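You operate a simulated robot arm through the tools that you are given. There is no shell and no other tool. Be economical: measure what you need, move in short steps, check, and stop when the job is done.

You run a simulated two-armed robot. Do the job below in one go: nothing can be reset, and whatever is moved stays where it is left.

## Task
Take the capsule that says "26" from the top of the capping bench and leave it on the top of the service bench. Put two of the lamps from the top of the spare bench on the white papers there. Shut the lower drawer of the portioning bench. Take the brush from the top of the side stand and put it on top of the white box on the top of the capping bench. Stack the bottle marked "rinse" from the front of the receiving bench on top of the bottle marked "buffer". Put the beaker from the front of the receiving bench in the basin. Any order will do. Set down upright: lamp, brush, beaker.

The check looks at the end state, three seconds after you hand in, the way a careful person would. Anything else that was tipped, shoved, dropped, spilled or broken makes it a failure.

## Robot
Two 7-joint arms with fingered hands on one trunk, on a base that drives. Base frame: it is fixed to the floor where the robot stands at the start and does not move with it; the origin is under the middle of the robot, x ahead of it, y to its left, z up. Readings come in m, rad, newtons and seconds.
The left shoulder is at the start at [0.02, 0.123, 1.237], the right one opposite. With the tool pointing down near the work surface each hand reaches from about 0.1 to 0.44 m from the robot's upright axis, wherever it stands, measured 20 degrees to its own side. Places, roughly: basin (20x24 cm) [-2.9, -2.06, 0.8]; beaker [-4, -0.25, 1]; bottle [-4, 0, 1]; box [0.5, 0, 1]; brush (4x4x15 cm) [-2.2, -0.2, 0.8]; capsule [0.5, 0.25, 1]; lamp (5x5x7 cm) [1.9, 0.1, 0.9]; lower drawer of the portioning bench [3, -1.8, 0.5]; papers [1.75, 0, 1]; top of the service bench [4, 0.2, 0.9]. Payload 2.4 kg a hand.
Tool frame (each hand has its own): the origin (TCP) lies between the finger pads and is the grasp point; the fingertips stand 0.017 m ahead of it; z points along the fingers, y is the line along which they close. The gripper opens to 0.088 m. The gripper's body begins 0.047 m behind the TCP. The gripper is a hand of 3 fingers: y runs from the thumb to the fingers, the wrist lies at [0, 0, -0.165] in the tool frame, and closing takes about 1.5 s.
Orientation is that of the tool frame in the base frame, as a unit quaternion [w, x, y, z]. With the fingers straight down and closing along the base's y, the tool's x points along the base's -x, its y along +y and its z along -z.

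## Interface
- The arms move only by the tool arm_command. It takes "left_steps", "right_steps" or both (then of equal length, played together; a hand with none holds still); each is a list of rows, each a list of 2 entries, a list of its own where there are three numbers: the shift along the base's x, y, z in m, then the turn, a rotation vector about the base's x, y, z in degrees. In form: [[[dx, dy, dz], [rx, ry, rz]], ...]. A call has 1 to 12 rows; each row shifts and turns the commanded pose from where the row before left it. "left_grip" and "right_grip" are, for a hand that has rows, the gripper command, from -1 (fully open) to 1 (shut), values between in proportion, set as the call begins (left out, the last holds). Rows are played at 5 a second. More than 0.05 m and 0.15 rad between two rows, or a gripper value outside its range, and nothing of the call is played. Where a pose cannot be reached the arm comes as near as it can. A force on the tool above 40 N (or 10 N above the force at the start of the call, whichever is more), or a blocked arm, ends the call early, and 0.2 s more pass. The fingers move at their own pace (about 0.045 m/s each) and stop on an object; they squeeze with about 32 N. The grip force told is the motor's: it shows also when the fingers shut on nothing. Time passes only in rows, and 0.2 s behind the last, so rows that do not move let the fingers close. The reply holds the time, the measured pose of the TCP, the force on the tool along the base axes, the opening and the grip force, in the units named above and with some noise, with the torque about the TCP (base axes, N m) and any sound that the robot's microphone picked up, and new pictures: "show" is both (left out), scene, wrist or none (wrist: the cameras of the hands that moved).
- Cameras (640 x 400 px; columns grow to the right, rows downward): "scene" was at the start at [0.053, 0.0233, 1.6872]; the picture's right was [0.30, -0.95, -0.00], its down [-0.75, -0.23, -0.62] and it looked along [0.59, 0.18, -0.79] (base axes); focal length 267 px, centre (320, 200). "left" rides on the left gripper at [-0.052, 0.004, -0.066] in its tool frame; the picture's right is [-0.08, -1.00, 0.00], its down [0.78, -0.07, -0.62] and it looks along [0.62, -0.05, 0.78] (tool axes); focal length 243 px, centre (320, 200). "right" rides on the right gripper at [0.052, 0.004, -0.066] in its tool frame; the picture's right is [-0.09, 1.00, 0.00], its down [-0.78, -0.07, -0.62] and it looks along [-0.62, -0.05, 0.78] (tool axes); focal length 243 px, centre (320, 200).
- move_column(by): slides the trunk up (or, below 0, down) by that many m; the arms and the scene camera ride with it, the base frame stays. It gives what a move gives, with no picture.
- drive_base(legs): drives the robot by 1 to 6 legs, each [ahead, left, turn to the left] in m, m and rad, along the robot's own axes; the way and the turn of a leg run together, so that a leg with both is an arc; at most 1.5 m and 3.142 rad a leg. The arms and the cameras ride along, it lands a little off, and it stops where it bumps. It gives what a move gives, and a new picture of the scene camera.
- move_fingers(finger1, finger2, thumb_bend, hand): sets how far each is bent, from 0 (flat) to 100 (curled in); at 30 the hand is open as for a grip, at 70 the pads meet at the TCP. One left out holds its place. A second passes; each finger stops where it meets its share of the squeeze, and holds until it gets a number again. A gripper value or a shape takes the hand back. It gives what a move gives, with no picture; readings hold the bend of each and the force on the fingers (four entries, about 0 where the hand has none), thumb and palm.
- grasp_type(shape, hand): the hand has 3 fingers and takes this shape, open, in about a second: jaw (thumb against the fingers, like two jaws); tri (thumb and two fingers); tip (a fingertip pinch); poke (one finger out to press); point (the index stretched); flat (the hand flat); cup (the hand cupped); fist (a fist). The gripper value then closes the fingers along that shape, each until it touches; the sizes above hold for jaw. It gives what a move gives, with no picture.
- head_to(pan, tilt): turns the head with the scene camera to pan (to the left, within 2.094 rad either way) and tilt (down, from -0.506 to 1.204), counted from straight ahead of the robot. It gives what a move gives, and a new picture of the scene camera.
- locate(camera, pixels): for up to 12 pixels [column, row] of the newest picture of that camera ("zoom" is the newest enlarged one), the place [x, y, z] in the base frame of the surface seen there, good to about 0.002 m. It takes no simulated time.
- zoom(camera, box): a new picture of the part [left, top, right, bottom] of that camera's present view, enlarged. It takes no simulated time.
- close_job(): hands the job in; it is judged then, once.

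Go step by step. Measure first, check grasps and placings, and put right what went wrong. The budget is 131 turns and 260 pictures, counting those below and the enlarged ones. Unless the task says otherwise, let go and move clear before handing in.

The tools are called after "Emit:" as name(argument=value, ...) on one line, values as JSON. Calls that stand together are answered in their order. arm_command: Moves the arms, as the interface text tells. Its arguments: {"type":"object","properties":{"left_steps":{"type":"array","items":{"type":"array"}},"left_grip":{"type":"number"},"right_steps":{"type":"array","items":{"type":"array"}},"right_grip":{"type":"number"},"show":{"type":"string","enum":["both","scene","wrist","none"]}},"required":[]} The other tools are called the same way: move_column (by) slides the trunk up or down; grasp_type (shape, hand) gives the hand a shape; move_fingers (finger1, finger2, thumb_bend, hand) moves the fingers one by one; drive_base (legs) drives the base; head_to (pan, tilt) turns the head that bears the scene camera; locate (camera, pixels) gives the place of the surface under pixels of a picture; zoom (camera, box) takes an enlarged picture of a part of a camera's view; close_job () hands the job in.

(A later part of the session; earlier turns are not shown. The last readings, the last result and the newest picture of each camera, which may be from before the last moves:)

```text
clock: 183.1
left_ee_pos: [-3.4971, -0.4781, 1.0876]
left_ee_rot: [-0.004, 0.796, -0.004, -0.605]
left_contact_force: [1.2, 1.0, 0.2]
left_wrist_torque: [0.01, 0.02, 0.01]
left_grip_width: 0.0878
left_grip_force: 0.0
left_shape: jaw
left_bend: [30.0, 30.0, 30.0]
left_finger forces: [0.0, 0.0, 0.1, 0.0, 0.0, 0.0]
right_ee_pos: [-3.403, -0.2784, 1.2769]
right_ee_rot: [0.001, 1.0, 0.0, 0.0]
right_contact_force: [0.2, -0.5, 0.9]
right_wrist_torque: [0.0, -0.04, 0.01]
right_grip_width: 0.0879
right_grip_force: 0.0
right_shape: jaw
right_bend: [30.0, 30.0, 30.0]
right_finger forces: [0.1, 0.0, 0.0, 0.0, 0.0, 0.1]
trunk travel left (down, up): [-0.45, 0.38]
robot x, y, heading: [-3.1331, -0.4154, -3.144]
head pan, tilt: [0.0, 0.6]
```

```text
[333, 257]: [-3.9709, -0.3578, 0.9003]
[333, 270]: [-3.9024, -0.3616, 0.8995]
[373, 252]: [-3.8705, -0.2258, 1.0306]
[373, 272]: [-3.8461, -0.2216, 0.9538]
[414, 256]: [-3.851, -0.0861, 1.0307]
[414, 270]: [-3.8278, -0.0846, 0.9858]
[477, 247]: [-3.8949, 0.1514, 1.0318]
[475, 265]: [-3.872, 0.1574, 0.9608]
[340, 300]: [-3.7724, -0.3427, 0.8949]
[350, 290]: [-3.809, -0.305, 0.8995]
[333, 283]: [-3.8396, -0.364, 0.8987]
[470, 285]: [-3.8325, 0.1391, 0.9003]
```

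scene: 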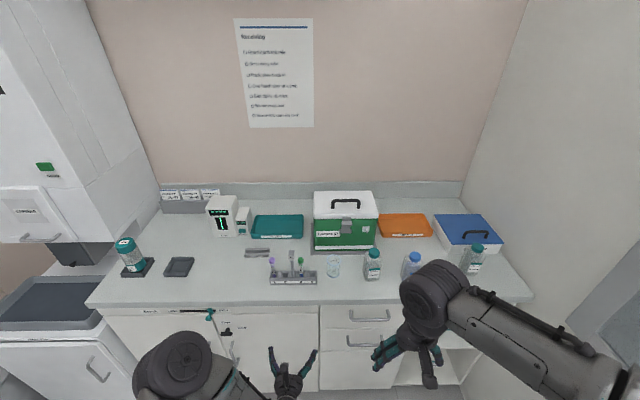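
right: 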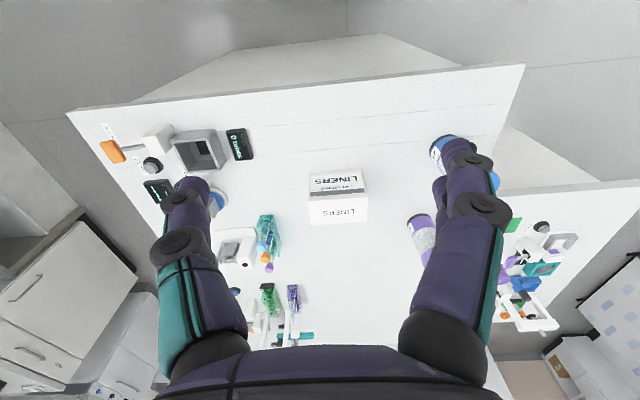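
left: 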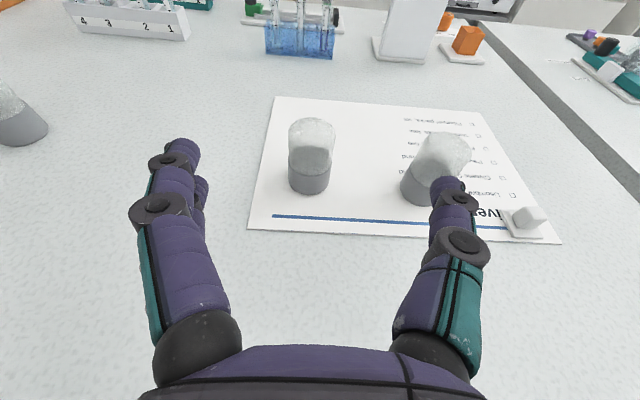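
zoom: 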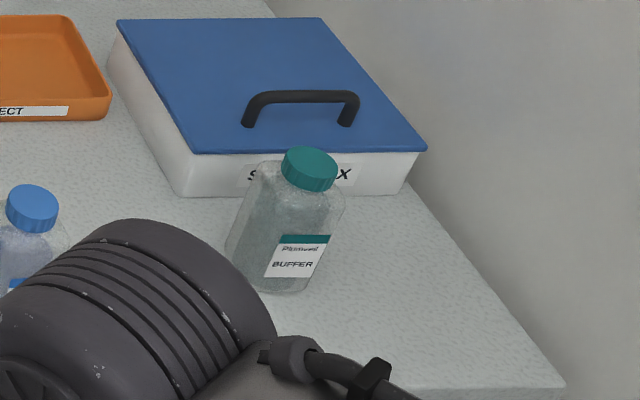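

The bottles are CONTROL at (-3.87,-0.225), a blue-capped one at (-3.85,-0.085), and BUFFER at (-3.895,0.15). The beaker is at about (-3.885,-0.362). Before gripping the beaker I'll look at the basin.

Emit:
head_to(pan=1.5, tilt=0.5)

```text
clock: 184.7
left_ee_pos: [-3.4975, -0.4765, 1.0875]
left_ee_rot: [-0.003, 0.796, -0.003, -0.605]
left_contact_force: [0.2, 0.2, 0.3]
left_wrist_torque: [-0.02, -0.01, 0.01]
left_grip_width: 0.0878
left_grip_force: 0.1
left_shape: jaw
left_bend: [30.0, 30.0, 30.0]
left_finger forces: [0.0, 0.0, 0.0, 0.1, 0.0, 0.0]
right_ee_pos: [-3.4025, -0.278, 1.2763]
right_ee_rot: [0.0, 1.0, -0.001, 0.0]
right_contact_force: [-0.3, -0.2, 0.1]
right_wrist_torque: [0.01, 0.02, 0.02]
right_grip_width: 0.0878
right_grip_force: 0.1
right_shape: jaw
right_bend: [30.0, 30.0, 30.0]
right_finger forces: [0.1, 0.0, 0.0, 0.0, 0.0, 0.1]
trunk travel left (down, up): [-0.45, 0.38]
robot x, y, heading: [-3.1347, -0.4147, -3.142]
head pan, tilt: [1.499, 0.499]
```

scene: 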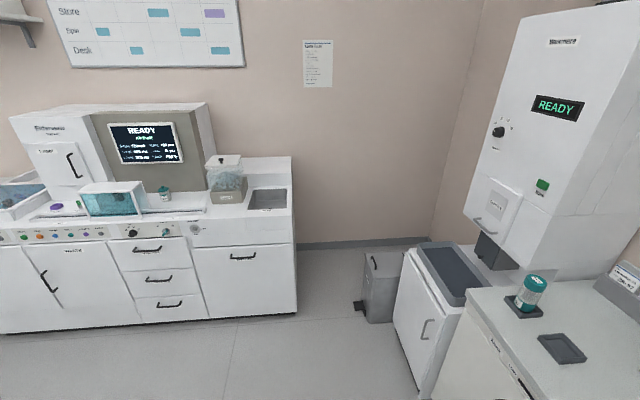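

Emit:
zoom(camera="scene", box=[180, 140, 310, 240])

Emit:
locate(camera="scene", pixels=[[254, 190], [286, 189], [287, 208], [248, 210], [268, 200], [268, 206], [268, 193], [270, 222], [265, 310], [228, 180], [288, 170], [454, 275]])

```text
4.00 times, centred on (245, 190) of scene
```

zoom: 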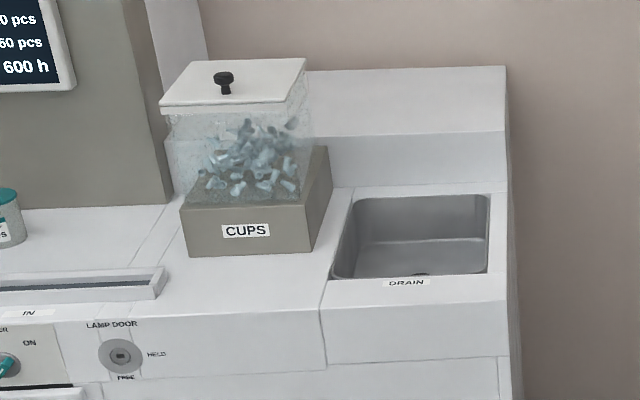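

```text
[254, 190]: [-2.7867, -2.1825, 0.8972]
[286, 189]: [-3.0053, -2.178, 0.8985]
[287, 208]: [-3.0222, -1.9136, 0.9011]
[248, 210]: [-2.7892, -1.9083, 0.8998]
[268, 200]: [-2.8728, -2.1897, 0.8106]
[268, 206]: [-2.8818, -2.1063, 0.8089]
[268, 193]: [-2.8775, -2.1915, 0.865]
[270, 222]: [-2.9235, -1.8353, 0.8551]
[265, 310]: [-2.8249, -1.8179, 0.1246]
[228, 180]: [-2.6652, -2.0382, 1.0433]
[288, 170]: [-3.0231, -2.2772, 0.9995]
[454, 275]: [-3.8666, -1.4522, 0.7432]
```

The basin interior is x -3.01..-2.79, y -2.19..-1.92, floor z≈0.81, rim 0.90. So I'll grasp the beaker with a ~45° tilt that also works there. I'll drive up to the receiving bench with the left hand lined up on the beaker and look down.

Emit:
drive_base(legs=[[0, -0.115, 0], [0.26, 0, 0]])

Emit:
head_to(pan=0.0, tilt=0.85)

Emit:
zoom(camera="scene", box=[220, 130, 420, 260])

Emit:
zoom(camera="left", box=[0, 0, 640, 400])

```text
clock: 187.3
left_ee_pos: [-3.7559, -0.3627, 1.0859]
left_ee_rot: [-0.003, 0.797, -0.004, -0.604]
left_contact_force: [0.1, 0.8, 0.3]
left_wrist_torque: [0.04, 0.0, 0.02]
left_grip_width: 0.0881
left_grip_force: 0.2
left_shape: jaw
left_bend: [30.0, 30.0, 30.0]
left_finger forces: [0.1, 0.0, 0.0, 0.1, 0.0, 0.0]
right_ee_pos: [-3.6637, -0.1628, 1.2752]
right_ee_rot: [-0.001, 1.0, 0.0, 0.001]
right_contact_force: [0.6, -0.9, 0.8]
right_wrist_torque: [0.01, -0.04, 0.0]
right_grip_width: 0.088
right_grip_force: 0.1
right_shape: jaw
right_bend: [30.0, 30.0, 30.0]
right_finger forces: [0.1, 0.0, 0.1, 0.0, 0.0, 0.0]
trunk travel left (down, up): [-0.45, 0.38]
robot x, y, heading: [-3.3896, -0.3012, -3.142]
head pan, tilt: [1.499, 0.499]
```

scene: 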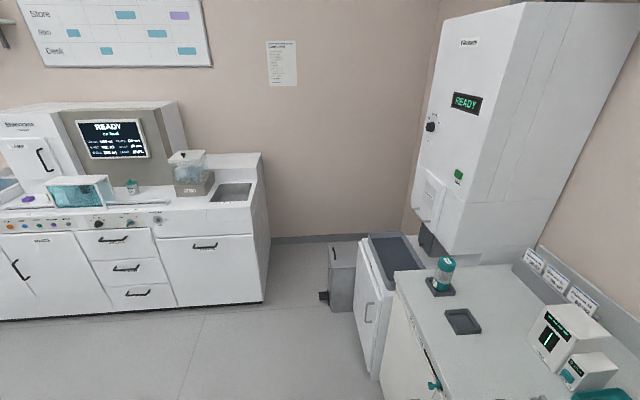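

```text
clock: 188.9
left_ee_pos: [-3.7557, -0.3617, 1.0864]
left_ee_rot: [-0.004, 0.796, -0.004, -0.605]
left_contact_force: [-0.4, -0.5, -0.5]
left_wrist_torque: [0.02, 0.0, 0.0]
left_grip_width: 0.0878
left_grip_force: 0.0
left_shape: jaw
left_bend: [30.0, 30.0, 30.0]
left_finger forces: [0.0, 0.0, 0.0, 0.0, 0.0, 0.0]
right_ee_pos: [-3.6625, -0.1635, 1.276]
right_ee_rot: [0.0, 1.0, -0.001, 0.0]
right_contact_force: [-0.5, 0.1, 0.4]
right_wrist_torque: [-0.04, 0.0, 0.0]
right_grip_width: 0.0877
right_grip_force: 0.1
right_shape: jaw
right_bend: [30.0, 30.0, 30.0]
right_finger forces: [0.1, 0.0, 0.1, 0.1, 0.1, 0.0]
trunk travel left (down, up): [-0.45, 0.38]
robot x, y, heading: [-3.394, -0.2972, -3.143]
head pan, tilt: [0.0, 0.85]
```

scene: 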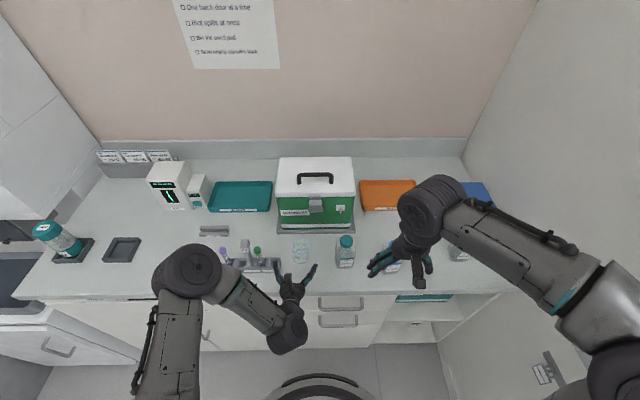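

```text
3.08 times, centred on (320, 195) of scene
```

zoom: 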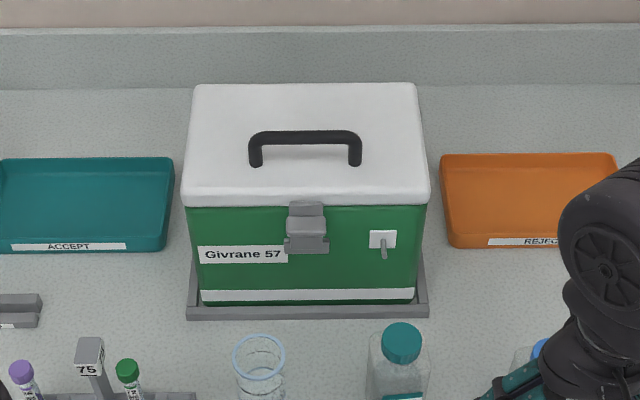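

```text
1.00 times, centred on (320, 200) of left (not enlarged: the box is as wide or as high as the picture)
```

zoom: 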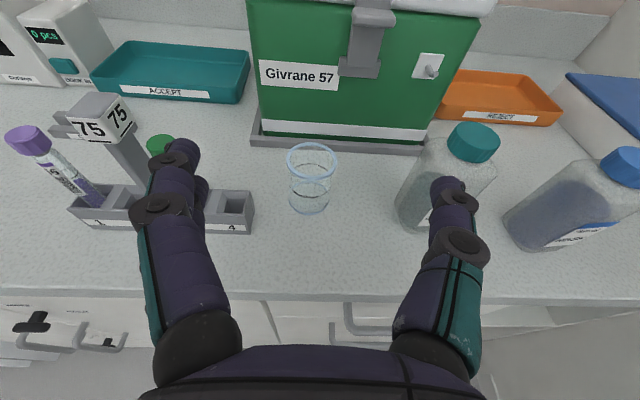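

Emit:
locate(camera="left", pixels=[[252, 230], [248, 195], [235, 200], [310, 213], [290, 200], [330, 200], [310, 150], [400, 225], [300, 143], [470, 140], [300, 148]])

Emit:
zoom(camera="left", box=[190, 110, 410, 250])

Emit:
zoom(camera="left", box=[480, 120, 640, 260])

```text
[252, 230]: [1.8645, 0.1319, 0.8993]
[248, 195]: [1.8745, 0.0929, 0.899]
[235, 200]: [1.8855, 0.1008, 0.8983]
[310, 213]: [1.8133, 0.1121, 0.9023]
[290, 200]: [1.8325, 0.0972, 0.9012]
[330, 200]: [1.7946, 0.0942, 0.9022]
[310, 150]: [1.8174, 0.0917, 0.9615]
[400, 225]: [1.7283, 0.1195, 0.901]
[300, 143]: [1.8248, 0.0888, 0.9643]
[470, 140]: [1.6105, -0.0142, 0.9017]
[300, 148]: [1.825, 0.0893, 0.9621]
```

```text
2.86 times, centred on (300, 180) of left
```

zoom: 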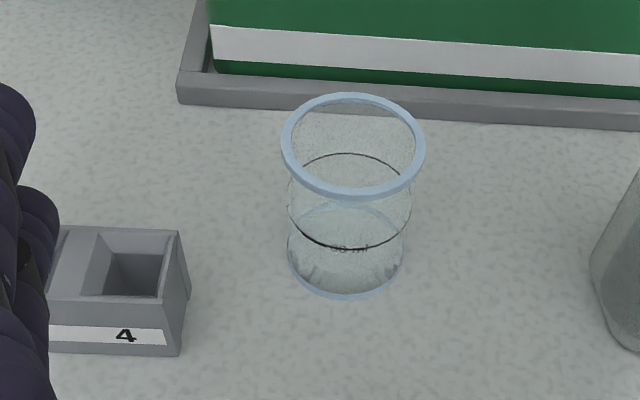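

```text
2.86 times, centred on (560, 190) of left
```

zoom: 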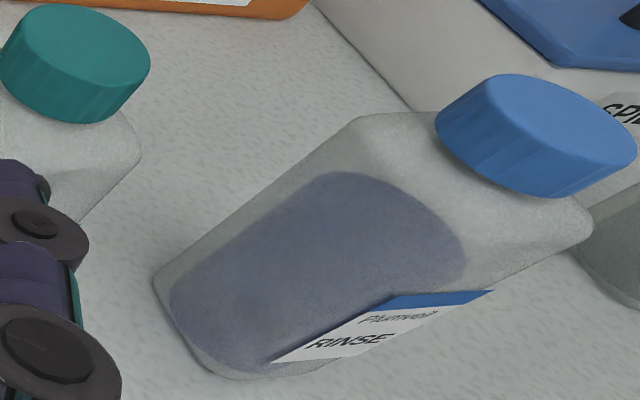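

The blue-capped bottle is RINSE. `locate` on "left" used an old frame, so I'll re-zoom and locate through the zoom picture.

Emit:
zoom(camera="left", box=[190, 110, 410, 250])

Emit:
locate(camera="zoom", pixels=[[180, 355], [185, 285], [178, 235], [345, 298], [290, 262], [403, 262], [352, 100], [285, 150], [420, 150], [350, 190], [600, 270], [400, 330]])

```text
2.86 times, centred on (300, 180) of left
```

zoom: 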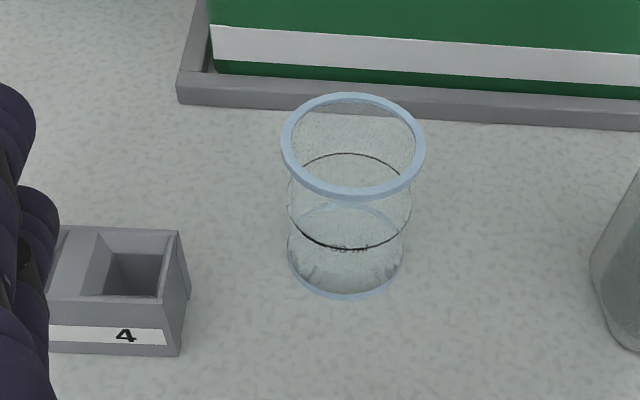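

```text
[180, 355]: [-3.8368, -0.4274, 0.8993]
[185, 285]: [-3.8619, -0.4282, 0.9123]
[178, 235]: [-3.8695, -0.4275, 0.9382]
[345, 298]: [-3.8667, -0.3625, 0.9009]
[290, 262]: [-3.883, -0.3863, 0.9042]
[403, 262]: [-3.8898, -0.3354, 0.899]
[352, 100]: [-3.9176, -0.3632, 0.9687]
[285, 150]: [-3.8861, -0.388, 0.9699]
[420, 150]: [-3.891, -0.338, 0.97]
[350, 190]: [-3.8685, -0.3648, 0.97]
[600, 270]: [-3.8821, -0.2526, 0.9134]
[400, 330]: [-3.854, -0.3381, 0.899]
```

Beaker centre is (-3.892,-0.363), rim z 0.970, radius ~0.025. The rack edge is at y -0.428 and its top at z 0.938. A vertical grasp with the rim near the palm is safest, so I'll straighten the left hand to vertical and edge the base closer.

Emit:
arm_command(left_steps=[[[0, 0, 0.01], [0, -7.5, 0]], [[0, 0, 0.01], [0, -7.5, 0]], [[0, 0, 0.01], [0, -7.5, 0]], [[0, 0, 0], [0, -7.5, 0]], [[0, 0, 0], [0, -7.5, 0]], [[0, 0, 0], [0, -7.5, 0]], [[0, 0, 0], [0, -7.5, 0]], [[0, 0, 0], [0, -7.5, 0]], [[0, 0, 0], [0, -7.5, 0]], [[0, 0, 0], [0, -7.5, 0]]], left_grip=-1, show="none")

Emit:
drive_base(legs=[[0.09, 0, 0]])

```text
clock: 191.2
left_ee_pos: [-3.7551, -0.3627, 1.1169]
left_ee_rot: [-0.006, 1.0, -0.002, 0.006]
left_contact_force: [-0.7, -1.3, 0.4]
left_wrist_torque: [-0.02, 0.0, 0.04]
left_grip_width: 0.0883
left_grip_force: 0.1
left_shape: jaw
left_bend: [30.0, 30.0, 30.0]
left_finger forces: [0.1, 0.1, 0.0, 0.1, 0.0, 0.1]
right_ee_pos: [-3.6622, -0.1628, 1.277]
right_ee_rot: [-0.001, 1.0, 0.0, 0.0]
right_contact_force: [0.4, 0.2, 0.7]
right_wrist_torque: [-0.03, 0.0, -0.01]
right_grip_width: 0.0878
right_grip_force: 0.1
right_shape: jaw
right_bend: [30.0, 30.0, 30.0]
right_finger forces: [0.0, 0.1, 0.0, 0.1, 0.1, 0.0]
trunk travel left (down, up): [-0.45, 0.38]
robot x, y, heading: [-3.394, -0.2997, -3.141]
head pan, tilt: [0.0, 0.85]
```

```text
clock: 192.3
left_ee_pos: [-3.8479, -0.3618, 1.1164]
left_ee_rot: [-0.004, 1.0, -0.001, 0.005]
left_contact_force: [-0.1, 0.7, -0.4]
left_wrist_torque: [0.02, 0.0, -0.01]
left_grip_width: 0.0881
left_grip_force: 0.0
left_shape: jaw
left_bend: [30.0, 30.0, 30.0]
left_finger forces: [0.0, 0.0, 0.1, 0.0, 0.1, 0.0]
right_ee_pos: [-3.7548, -0.163, 1.2747]
right_ee_rot: [0.0, 1.0, 0.0, 0.002]
right_contact_force: [0.2, -0.4, 0.7]
right_wrist_torque: [-0.04, -0.04, -0.02]
right_grip_width: 0.088
right_grip_force: 0.1
right_shape: jaw
right_bend: [30.0, 30.0, 30.0]
right_finger forces: [0.0, 0.0, 0.1, 0.0, 0.0, 0.0]
trunk travel left (down, up): [-0.45, 0.38]
robot x, y, heading: [-3.4843, -0.2987, -3.136]
head pan, tilt: [0.0, 0.85]
```

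scene: 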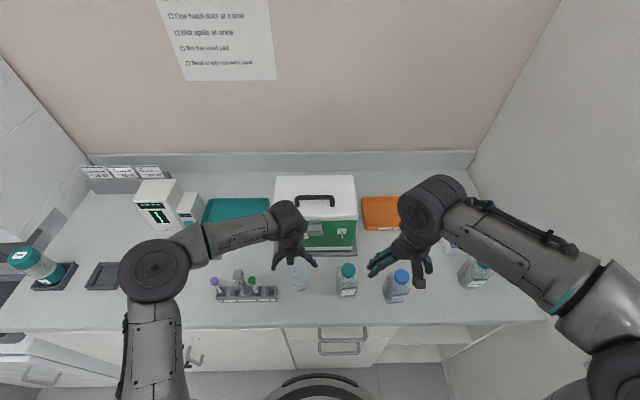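

No bump with the base at x -3.484. I'll check the cooler lid's front edge before lowering the hand beside it.

Emit:
locate(camera="scene", pixels=[[330, 222], [330, 215], [345, 232], [345, 250], [348, 265], [397, 272], [397, 292], [300, 290], [235, 280], [250, 283]])

Emit:
zoom(camera="scene", box=[220, 190, 430, 310])

```text
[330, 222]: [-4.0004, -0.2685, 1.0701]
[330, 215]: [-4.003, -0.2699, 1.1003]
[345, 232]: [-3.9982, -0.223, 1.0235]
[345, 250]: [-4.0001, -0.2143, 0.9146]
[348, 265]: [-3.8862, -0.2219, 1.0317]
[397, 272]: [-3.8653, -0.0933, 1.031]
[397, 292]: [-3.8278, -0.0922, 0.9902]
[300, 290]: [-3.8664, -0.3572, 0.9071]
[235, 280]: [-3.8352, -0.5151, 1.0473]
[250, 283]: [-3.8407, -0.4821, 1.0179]
```

```text
3.05 times, centred on (325, 250) of scene
```

zoom: 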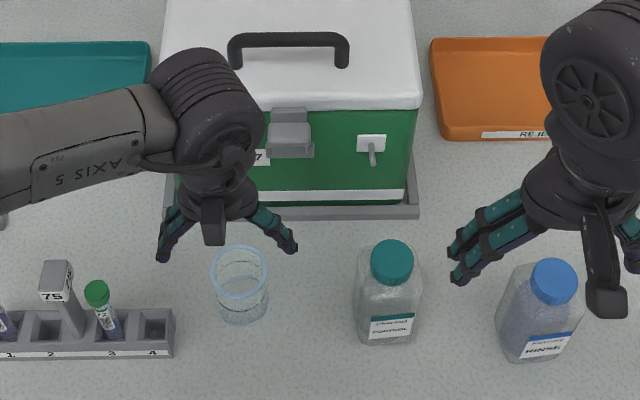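

Emit:
locate(camera="scene", pixels=[[150, 255], [200, 240], [230, 232], [260, 225], [290, 215], [150, 330], [213, 262], [290, 262]])

Emit:
zoom(camera="left", box=[0, 0, 640, 400])

```text
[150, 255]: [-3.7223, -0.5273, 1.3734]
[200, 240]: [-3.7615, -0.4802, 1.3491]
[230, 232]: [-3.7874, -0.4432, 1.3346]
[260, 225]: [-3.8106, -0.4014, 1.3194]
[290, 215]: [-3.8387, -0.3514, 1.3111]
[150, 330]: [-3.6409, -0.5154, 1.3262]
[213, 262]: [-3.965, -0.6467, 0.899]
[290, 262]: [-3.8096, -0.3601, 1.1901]
```

```text
1.00 times, centred on (320, 200) of left (not enlarged: the box is as wide or as high as the picture)
```

zoom: 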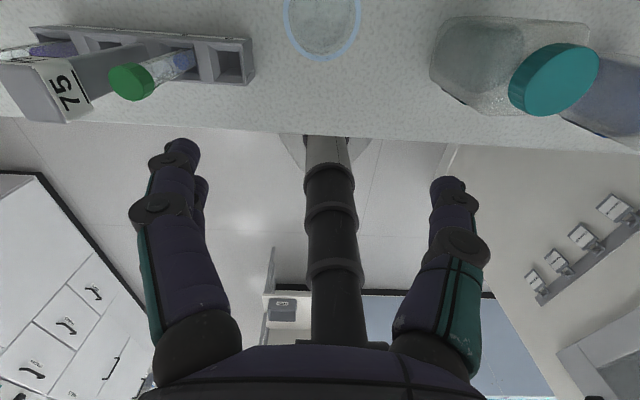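

The forearm (z ≥1.31 now, rising toward the elbow) will clear the tubes. I'll move above the beaker and descend partway.

Emit:
arm_command(left_steps=[[[-0.022, 0, 0], [0, 0, 0]], [[-0.022, -0.001, 0], [0, 0, 0]], [[0, 0, -0.03], [0, 0, 0]], [[0, 0, -0.03], [0, 0, 0]], [[0, 0, -0.03], [0, 0, 0]], [[0, 0, -0.02], [0, 0, 0]], [[0, 0, 0], [0, 0, 0]]], show="both")

Emit:
zoom(camera="scene", box=[180, 190, 390, 310])

```text
clock: 193.9
left_ee_pos: [-3.8911, -0.3619, 1.0062]
left_ee_rot: [-0.004, 1.0, -0.001, 0.005]
left_contact_force: [0.2, 0.0, -0.9]
left_wrist_torque: [-0.03, -0.01, -0.03]
left_grip_width: 0.0882
left_grip_force: 0.1
left_shape: jaw
left_bend: [30.0, 30.0, 30.0]
left_finger forces: [0.0, 0.1, 0.0, 0.0, 0.0, 0.1]
right_ee_pos: [-3.7534, -0.1635, 1.2764]
right_ee_rot: [0.0, 1.0, 0.001, 0.0]
right_contact_force: [-0.8, 0.0, -0.2]
right_wrist_torque: [-0.03, -0.04, 0.02]
right_grip_width: 0.088
right_grip_force: 0.0
right_shape: jaw
right_bend: [30.0, 30.0, 30.0]
right_finger forces: [0.1, 0.0, 0.1, 0.0, 0.1, 0.0]
trunk travel left (down, up): [-0.45, 0.38]
robot x, y, heading: [-3.4839, -0.3028, -3.14]
head pan, tilt: [0.0, 0.85]
```

scene: 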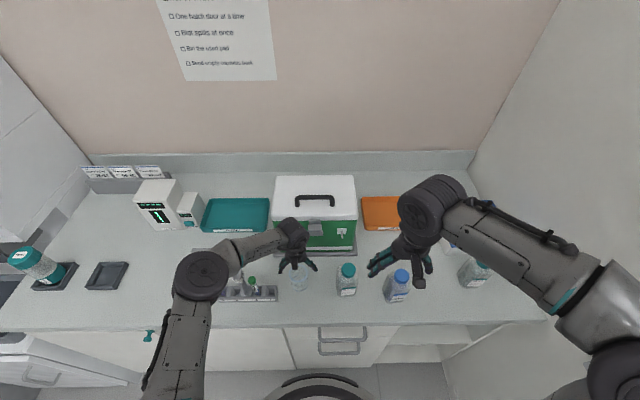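
left: 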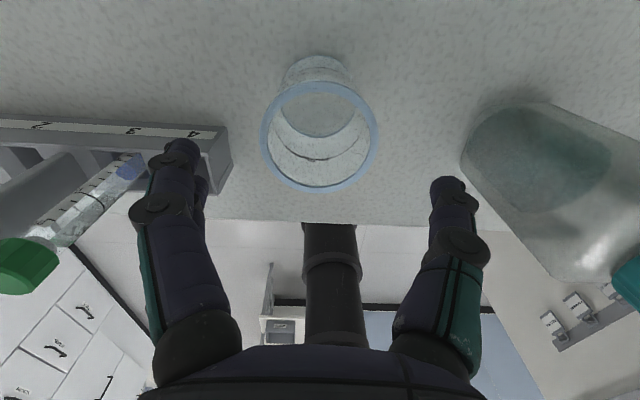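

```text
3.05 times, centred on (285, 250) of scene
```

zoom: 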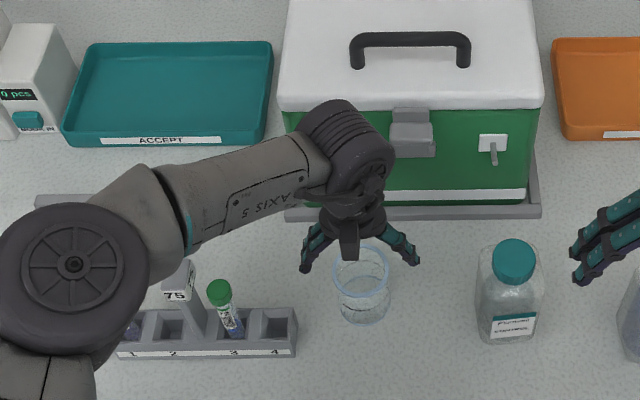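

Emit:
locate(camera="zoom", pixels=[[70, 265], [90, 340], [170, 240], [178, 268], [150, 200], [250, 180], [345, 130], [140, 280]])

Emit:
locate(camera="left", pixels=[[265, 135], [377, 135], [320, 80], [320, 192]])

```text
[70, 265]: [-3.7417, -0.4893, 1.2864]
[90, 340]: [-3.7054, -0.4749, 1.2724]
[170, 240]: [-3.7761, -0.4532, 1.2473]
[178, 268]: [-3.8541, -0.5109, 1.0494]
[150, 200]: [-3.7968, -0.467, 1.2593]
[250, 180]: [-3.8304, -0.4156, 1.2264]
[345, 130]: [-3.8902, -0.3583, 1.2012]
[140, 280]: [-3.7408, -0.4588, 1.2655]
```

```text
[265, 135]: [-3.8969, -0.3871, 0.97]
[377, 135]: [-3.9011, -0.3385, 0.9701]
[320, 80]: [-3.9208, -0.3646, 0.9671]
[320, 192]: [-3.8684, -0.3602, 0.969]
```

The elbow bottom stays above ~1.10 after descent while the tube tops are ≤1.05, and the rim centre (-3.894,-0.363) is aligned. I'll descend to z 0.93 and close.

Emit:
arm_command(left_steps=[[[-0.003, 0, -0.025], [0, 0, 0]], [[0, 0, -0.025], [0, 0, 0]], [[0, 0, -0.02], [0, 0, 0]], [[0, 0, -0.005], [0, 0, 0]], [[0, 0, 0], [0, 0, 0]]], show="both")

```text
clock: 195.2
left_ee_pos: [-3.8952, -0.3628, 0.9356]
left_ee_rot: [-0.005, 1.0, 0.0, 0.0]
left_contact_force: [1.5, -1.6, 20.9]
left_wrist_torque: [-0.09, 0.01, -0.06]
left_grip_width: 0.0876
left_grip_force: 0.1
left_shape: jaw
left_bend: [30.0, 30.0, 30.0]
left_finger forces: [4.7, 9.3, 0.0, 0.0, 10.2, 0.0]
right_ee_pos: [-3.7516, -0.1626, 1.2771]
right_ee_rot: [0.0, 1.0, 0.0, -0.001]
right_contact_force: [0.7, -0.5, -0.3]
right_wrist_torque: [-0.03, 0.01, 0.02]
right_grip_width: 0.0879
right_grip_force: 0.1
right_shape: jaw
right_bend: [30.0, 30.0, 30.0]
right_finger forces: [0.1, 0.0, 0.0, 0.1, 0.1, 0.0]
trunk travel left (down, up): [-0.45, 0.38]
robot x, y, heading: [-3.4795, -0.2971, -3.145]
head pan, tilt: [0.0, 0.85]
stopped in row 5 (left hand): the force on the tool passed its limit at 41 N (the readings are from after the stop); the commanded pose is now the measured one
```

scene: 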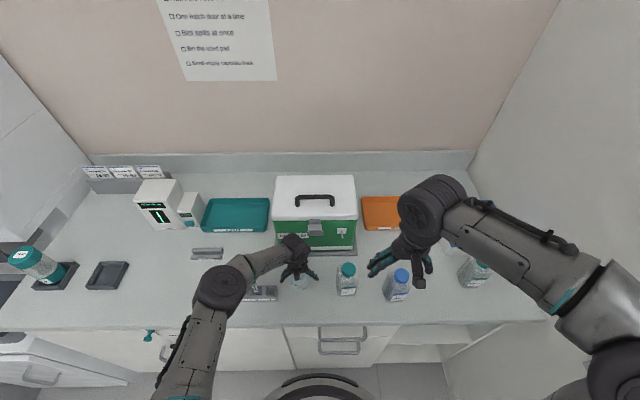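
left: 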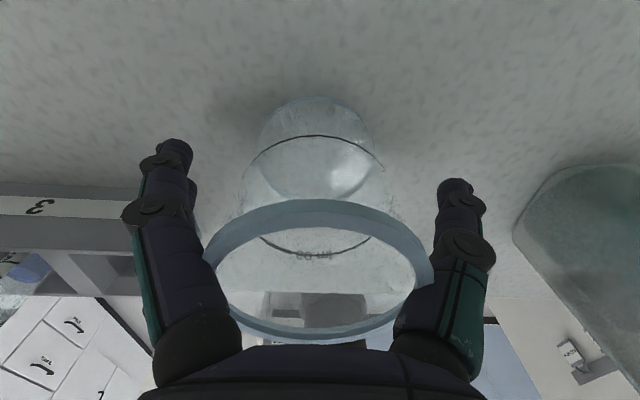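

Fingertips (all three, about 24 N in total) touched the bench at z 0.9356. I'll rise 5 mm and close on the beaker without lifting.

Emit:
arm_command(left_steps=[[[0, 0, 0.005], [0, 0, 0]]], left_grip=-1, show="none")

Emit:
arm_command(left_steps=[[[0, 0, 0], [0, 0, 0]], [[0, 0, 0], [0, 0, 0]], [[0, 0, 0], [0, 0, 0]], [[0, 0, 0], [0, 0, 0]], [[0, 0, 0], [0, 0, 0]], [[0, 0, 0], [0, 0, 0]], [[0, 0, 0], [0, 0, 0]], [[0, 0, 0], [0, 0, 0]]], left_grip=1, show="both")

```text
clock: 195.7
left_ee_pos: [-3.8946, -0.3629, 0.9378]
left_ee_rot: [-0.005, 1.0, -0.001, 0.003]
left_contact_force: [0.1, 0.2, -0.5]
left_wrist_torque: [-0.03, 0.0, 0.04]
left_grip_width: 0.0874
left_grip_force: 0.1
left_shape: jaw
left_bend: [30.0, 30.0, 30.0]
left_finger forces: [1.1, 2.4, 0.0, 0.0, 3.3, 0.0]
right_ee_pos: [-3.7544, -0.1633, 1.2761]
right_ee_rot: [0.0, 1.0, 0.0, 0.0]
right_contact_force: [-0.4, -0.7, -0.8]
right_wrist_torque: [0.02, 0.01, -0.03]
right_grip_width: 0.0878
right_grip_force: 0.0
right_shape: jaw
right_bend: [30.0, 30.0, 30.0]
right_finger forces: [0.0, 0.0, 0.0, 0.1, 0.0, 0.1]
trunk travel left (down, up): [-0.45, 0.38]
robot x, y, heading: [-3.4857, -0.299, -3.139]
head pan, tilt: [0.0, 0.85]
```

```text
clock: 197.4
left_ee_pos: [-3.8953, -0.3635, 0.9392]
left_ee_rot: [-0.005, 1.0, 0.0, 0.002]
left_contact_force: [-0.7, -0.1, 0.0]
left_wrist_torque: [0.01, -0.01, -0.02]
left_grip_width: 0.0499
left_grip_force: 31.9
left_shape: jaw
left_bend: [71.0, 71.0, 72.0]
left_finger forces: [16.3, 19.6, 0.0, 0.0, 34.9, 0.1]
right_ee_pos: [-3.754, -0.1632, 1.2768]
right_ee_rot: [0.0, 1.0, 0.0, 0.0]
right_contact_force: [-0.8, 0.3, -0.1]
right_wrist_torque: [0.01, 0.04, -0.01]
right_grip_width: 0.0878
right_grip_force: 0.1
right_shape: jaw
right_bend: [30.0, 30.0, 30.0]
right_finger forces: [0.0, 0.0, 0.1, 0.1, 0.1, 0.0]
trunk travel left (down, up): [-0.45, 0.38]
robot x, y, heading: [-3.4841, -0.3014, -3.144]
head pan, tilt: [0.0, 0.85]
```

scene: 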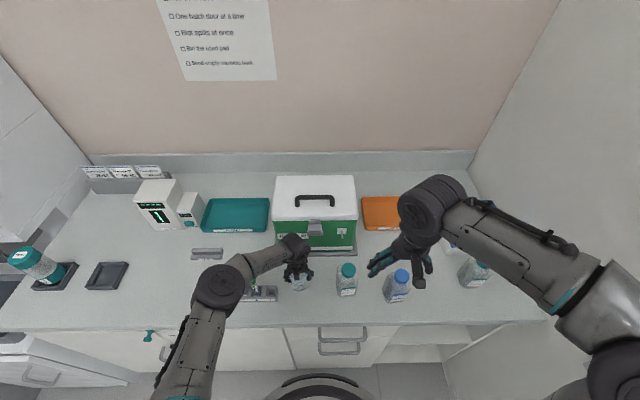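
left: 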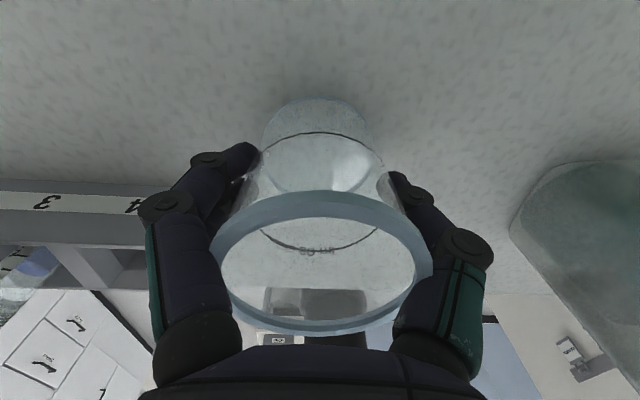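

A good grip: width 0.050, beaker unshifted, TCP 39 mm above its base. I'll lift straight up.

Emit:
arm_command(left_steps=[[[0, 0, 0.03], [0, 0, 0]], [[0, 0, 0.04], [0, 0, 0]], [[0, 0, 0.04], [0, 0, 0]], [[0, 0, 0.04], [0, 0, 0]], [[0.02, 0, 0.03], [0, 0, 0]], [[0.03, 0, 0], [0, 0, 0]], [[0.02, 0, 0], [0, 0, 0]]], show="both")

```text
clock: 199.1
left_ee_pos: [-3.8252, -0.3643, 1.1183]
left_ee_rot: [-0.005, 1.0, 0.0, 0.002]
left_contact_force: [-0.2, 0.1, -0.9]
left_wrist_torque: [0.0, 0.04, 0.01]
left_grip_width: 0.0497
left_grip_force: 32.2
left_shape: jaw
left_bend: [71.0, 71.0, 72.0]
left_finger forces: [16.1, 19.1, 0.0, 0.1, 34.3, 0.0]
right_ee_pos: [-3.7535, -0.1636, 1.2758]
right_ee_rot: [0.0, 1.0, 0.0, -0.001]
right_contact_force: [1.0, -0.8, -0.4]
right_wrist_torque: [0.05, 0.0, 0.0]
right_grip_width: 0.088
right_grip_force: 0.1
right_shape: jaw
right_bend: [30.0, 30.0, 30.0]
right_finger forces: [0.1, 0.0, 0.0, 0.1, 0.0, 0.0]
trunk travel left (down, up): [-0.45, 0.38]
robot x, y, heading: [-3.4812, -0.3003, -3.143]
head pan, tilt: [0.0, 0.85]
```

scene: 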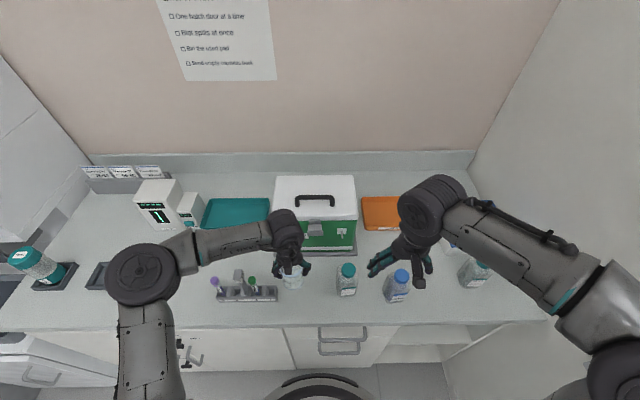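
left: 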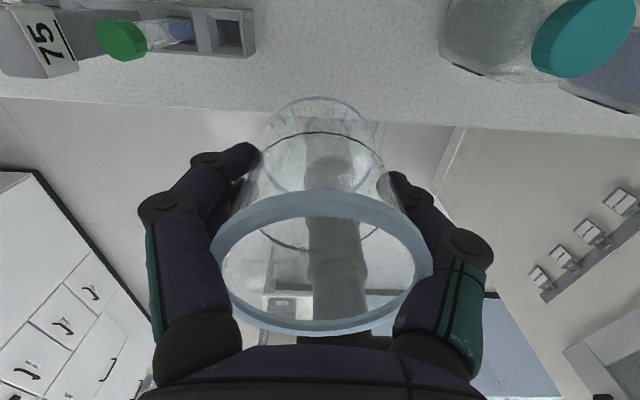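

The beaker is held upright. I'll back away, turn to face -y and approach the basin bench.

Emit:
drive_base(legs=[[-0.52, 0, 0], [0, 0, 1.571], [0.95, 0, 0]])

Emit:
head_to(pan=0.0, tilt=0.8)

```text
clock: 210.5
left_ee_pos: [-2.8941, -1.5947, 1.1168]
left_ee_rot: [-0.006, 0.707, 0.707, -0.001]
left_contact_force: [0.0, -0.1, -0.4]
left_wrist_torque: [0.0, -0.02, -0.01]
left_grip_width: 0.0498
left_grip_force: 31.3
left_shape: jaw
left_bend: [71.0, 71.0, 72.0]
left_finger forces: [16.1, 19.0, 0.1, 0.0, 34.2, 0.1]
right_ee_pos: [-3.0948, -1.5223, 1.2755]
right_ee_rot: [0.001, 0.706, 0.708, 0.0]
right_contact_force: [0.6, -0.1, -0.5]
right_wrist_torque: [-0.01, 0.0, 0.0]
right_grip_width: 0.088
right_grip_force: 0.0
right_shape: jaw
right_bend: [30.0, 30.0, 30.0]
right_finger forces: [0.1, 0.1, 0.0, 0.0, 0.0, 0.1]
trunk travel left (down, up): [-0.45, 0.38]
robot x, y, heading: [-2.9575, -1.2507, -1.571]
head pan, tilt: [0.0, 0.85]
```

scene: 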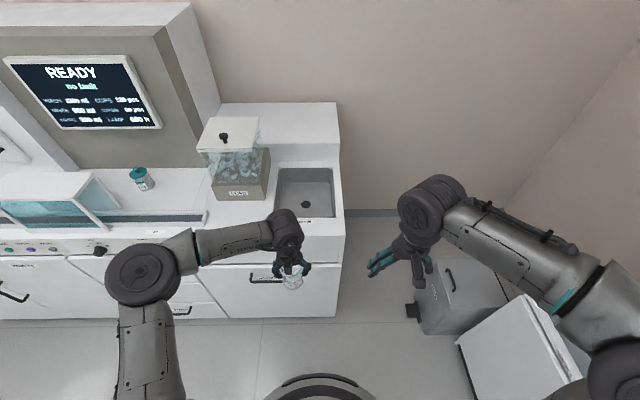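

```text
clock: 211.1
left_ee_pos: [-2.8937, -1.5938, 1.1174]
left_ee_rot: [-0.005, 0.706, 0.708, -0.003]
left_contact_force: [-0.4, 0.1, -0.6]
left_wrist_torque: [-0.01, -0.01, -0.03]
left_grip_width: 0.0499
left_grip_force: 31.9
left_shape: jaw
left_bend: [71.0, 71.0, 72.0]
left_finger forces: [16.0, 19.1, 0.1, 0.1, 34.1, 0.0]
right_ee_pos: [-3.0959, -1.5216, 1.276]
right_ee_rot: [0.001, 0.706, 0.708, 0.001]
right_contact_force: [-1.1, -0.2, 0.1]
right_wrist_torque: [0.01, 0.04, -0.04]
right_grip_width: 0.0879
right_grip_force: 0.1
right_shape: jaw
right_bend: [30.0, 30.0, 30.0]
right_finger forces: [0.0, 0.1, 0.1, 0.0, 0.0, 0.1]
trunk travel left (down, up): [-0.45, 0.38]
robot x, y, heading: [-2.9595, -1.2528, -1.568]
head pan, tilt: [0.0, 0.799]
```

scene: 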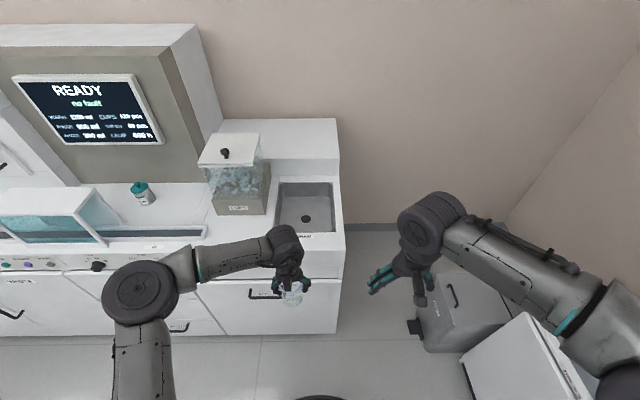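

Emit:
zoom(camera="scene", box=[190, 120, 360, 260])

Emit:
locate(camera="scene", pixels=[[305, 219], [305, 205], [318, 226], [290, 200], [325, 200], [275, 231], [332, 233], [279, 184], [332, 184], [328, 245], [262, 210], [315, 226]])

```text
2.86 times, centred on (275, 190) of scene
```

zoom: 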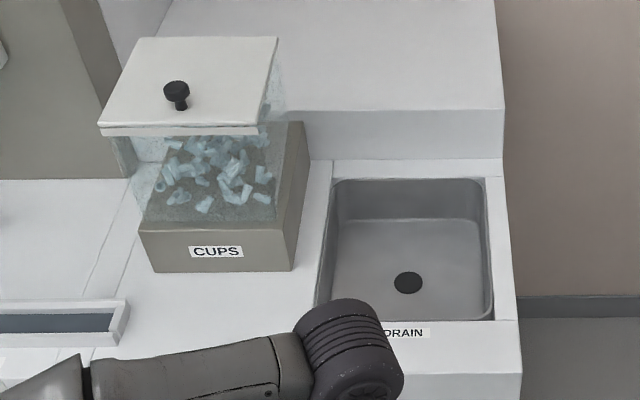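

```text
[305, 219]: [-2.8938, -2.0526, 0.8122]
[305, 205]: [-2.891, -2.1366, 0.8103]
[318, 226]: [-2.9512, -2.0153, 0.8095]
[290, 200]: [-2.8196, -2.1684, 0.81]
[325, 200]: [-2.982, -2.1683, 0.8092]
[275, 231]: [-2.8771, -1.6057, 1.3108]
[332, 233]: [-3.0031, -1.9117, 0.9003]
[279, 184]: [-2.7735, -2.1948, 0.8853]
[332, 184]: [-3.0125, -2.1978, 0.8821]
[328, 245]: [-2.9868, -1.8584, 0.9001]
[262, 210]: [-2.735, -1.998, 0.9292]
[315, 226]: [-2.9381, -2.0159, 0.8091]
```

The basin floor is z 0.81 with the drain at (-2.894,-2.052). I'll place the beaker at about (-2.92,-1.985), so first I'll drive 0.28 m closer.

Emit:
drive_base(legs=[[0.28, -0.02, 0]])

Emit:
arm_command(left_steps=[[[0, -0.03, 0], [0, 0, 0]], [[0, -0.03, 0], [0, 0, 0]], [[0, -0.03, 0], [0, 0, 0]], [[0, -0.02, -0.02], [0, 0, 0]], [[0, 0, -0.03], [0, 0, 0]], [[0, 0, -0.03], [0, 0, 0]], [[0, 0, 0], [0, 0, 0]]], show="both")

```text
clock: 213.1
left_ee_pos: [-2.9129, -1.8716, 1.1182]
left_ee_rot: [-0.005, 0.706, 0.708, -0.002]
left_contact_force: [0.9, 0.0, -0.6]
left_wrist_torque: [-0.01, 0.0, 0.02]
left_grip_width: 0.0496
left_grip_force: 31.8
left_shape: jaw
left_bend: [71.0, 71.0, 72.0]
left_finger forces: [16.0, 19.0, 0.0, 0.0, 34.2, 0.1]
right_ee_pos: [-3.1146, -1.8002, 1.2766]
right_ee_rot: [0.0, 0.706, 0.708, -0.001]
right_contact_force: [-0.1, 0.6, 0.0]
right_wrist_torque: [-0.02, 0.0, 0.01]
right_grip_width: 0.0877
right_grip_force: 0.0
right_shape: jaw
right_bend: [30.0, 30.0, 30.0]
right_finger forces: [0.0, 0.0, 0.0, 0.1, 0.1, 0.1]
trunk travel left (down, up): [-0.45, 0.38]
robot x, y, heading: [-2.9766, -1.5279, -1.565]
head pan, tilt: [0.0, 0.799]
```

scene: 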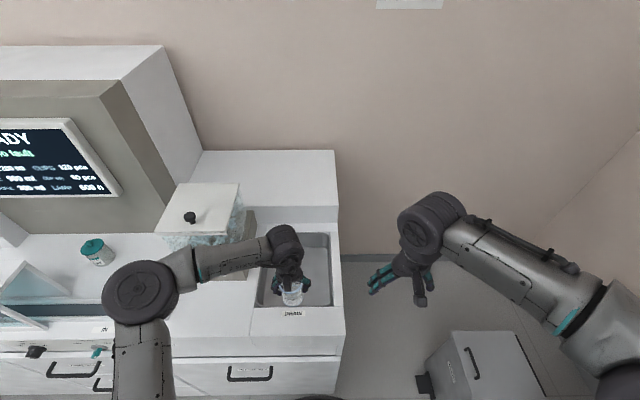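

```text
clock: 214.7
left_ee_pos: [-2.9135, -1.9808, 1.0359]
left_ee_rot: [-0.005, 0.706, 0.708, -0.002]
left_contact_force: [0.1, 0.4, -0.3]
left_wrist_torque: [0.04, 0.01, 0.0]
left_grip_width: 0.0497
left_grip_force: 32.2
left_shape: jaw
left_bend: [71.0, 71.0, 72.0]
left_finger forces: [16.1, 18.9, 0.1, 0.1, 33.9, 0.0]
right_ee_pos: [-3.1135, -1.7999, 1.2762]
right_ee_rot: [0.001, 0.706, 0.708, 0.0]
right_contact_force: [-0.3, 0.2, 0.3]
right_wrist_torque: [-0.02, 0.0, 0.06]
right_grip_width: 0.0878
right_grip_force: 0.1
right_shape: jaw
right_bend: [30.0, 30.0, 30.0]
right_finger forces: [0.1, 0.1, 0.0, 0.0, 0.0, 0.0]
trunk travel left (down, up): [-0.45, 0.38]
robot x, y, heading: [-2.9748, -1.5295, -1.564]
head pan, tilt: [0.0, 0.799]
```

scene: 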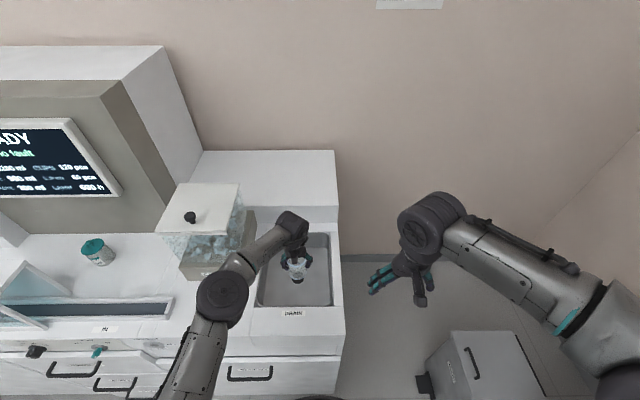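
left: 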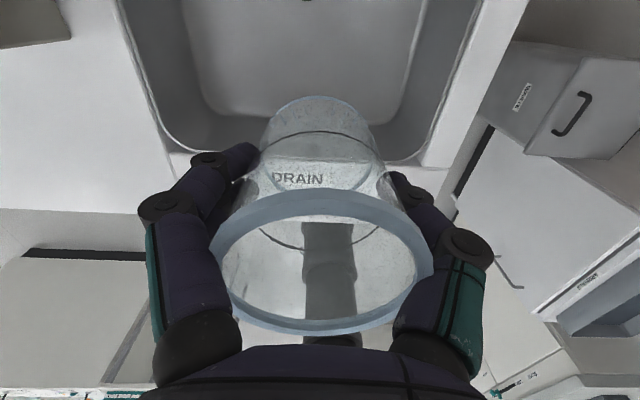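

The beaker is over the basin, and the forearm passes in front of the CUPS box. I'll lower to near the floor.

Emit:
arm_command(left_steps=[[[0, -0.01, -0.03], [0, 0, 0]], [[0, 0, -0.03], [0, 0, 0]], [[0, 0, -0.03], [0, 0, 0]], [[0, 0, -0.03], [0, 0, 0]], [[0, 0, -0.03], [0, 0, 0]], [[0, 0, -0.02], [0, 0, 0]], [[0, 0, 0], [0, 0, 0]]], show="both")

```text
clock: 216.3
left_ee_pos: [-2.909, -1.9544, 0.8836]
left_ee_rot: [-0.006, 0.707, 0.707, -0.002]
left_contact_force: [-1.1, -0.2, -0.7]
left_wrist_torque: [0.01, -0.01, -0.02]
left_grip_width: 0.0493
left_grip_force: 32.1
left_shape: jaw
left_bend: [72.0, 71.0, 72.0]
left_finger forces: [16.1, 18.4, 0.0, 0.0, 33.5, 0.0]
left hand out of reach, approached as far as the arm can: row 2, 3, 4, 5, 6
right_ee_pos: [-3.1152, -1.8001, 1.2772]
right_ee_rot: [0.0, 0.706, 0.708, 0.0]
right_contact_force: [0.6, 0.0, -0.3]
right_wrist_torque: [0.04, -0.01, 0.03]
right_grip_width: 0.0881
right_grip_force: 0.1
right_shape: jaw
right_bend: [30.0, 30.0, 30.0]
right_finger forces: [0.0, 0.1, 0.0, 0.0, 0.0, 0.0]
trunk travel left (down, up): [-0.45, 0.38]
robot x, y, heading: [-2.9775, -1.5308, -1.564]
head pan, tilt: [0.0, 0.799]
```

scene: 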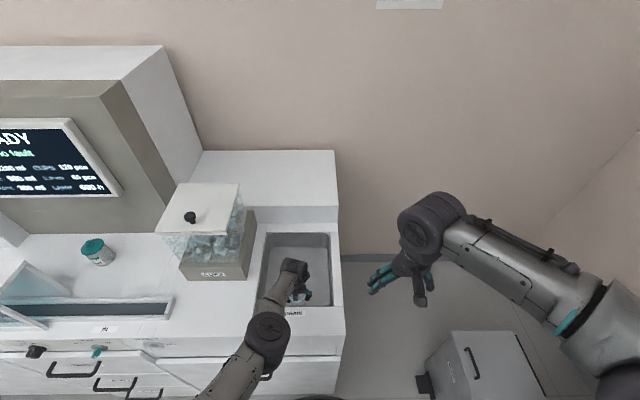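
left: 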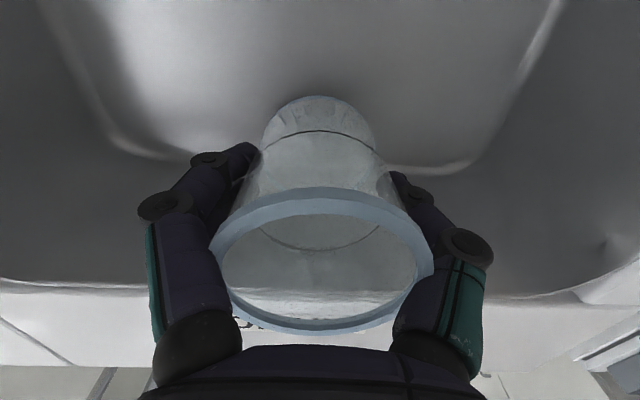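

Full extension pulled the hand back to y -1.954. I'll raise the hand back up and lower the trunk instead, to gain reach.

Emit:
arm_command(left_steps=[[[0, 0, 0.03], [0, 0, 0]], [[0, 0, 0.03], [0, 0, 0]], [[0, 0, 0.03], [0, 0, 0]], [[0, 0, 0.03], [0, 0, 0]], [[0, 0, 0], [0, 0, 0]]], show="none")

```text
clock: 217.5
left_ee_pos: [-2.9176, -1.9857, 0.9953]
left_ee_rot: [-0.007, 0.706, 0.708, -0.001]
left_contact_force: [0.5, 0.2, -0.7]
left_wrist_torque: [0.01, 0.03, 0.01]
left_grip_width: 0.0494
left_grip_force: 31.7
left_shape: jaw
left_bend: [72.0, 71.0, 72.0]
left_finger forces: [16.0, 18.3, 0.0, 0.1, 33.2, 0.1]
left hand out of reach, approached as far as the arm can: row 1, 2, 3, 4
right_ee_pos: [-3.1159, -1.8005, 1.2768]
right_ee_rot: [0.0, 0.706, 0.708, -0.001]
right_contact_force: [-0.6, 0.6, -0.1]
right_wrist_torque: [0.01, 0.02, 0.04]
right_grip_width: 0.0881
right_grip_force: 0.1
right_shape: jaw
right_bend: [30.0, 30.0, 30.0]
right_finger forces: [0.0, 0.1, 0.0, 0.0, 0.0, 0.1]
trunk travel left (down, up): [-0.45, 0.38]
robot x, y, heading: [-2.9786, -1.5297, -1.562]
head pan, tilt: [0.0, 0.799]
```

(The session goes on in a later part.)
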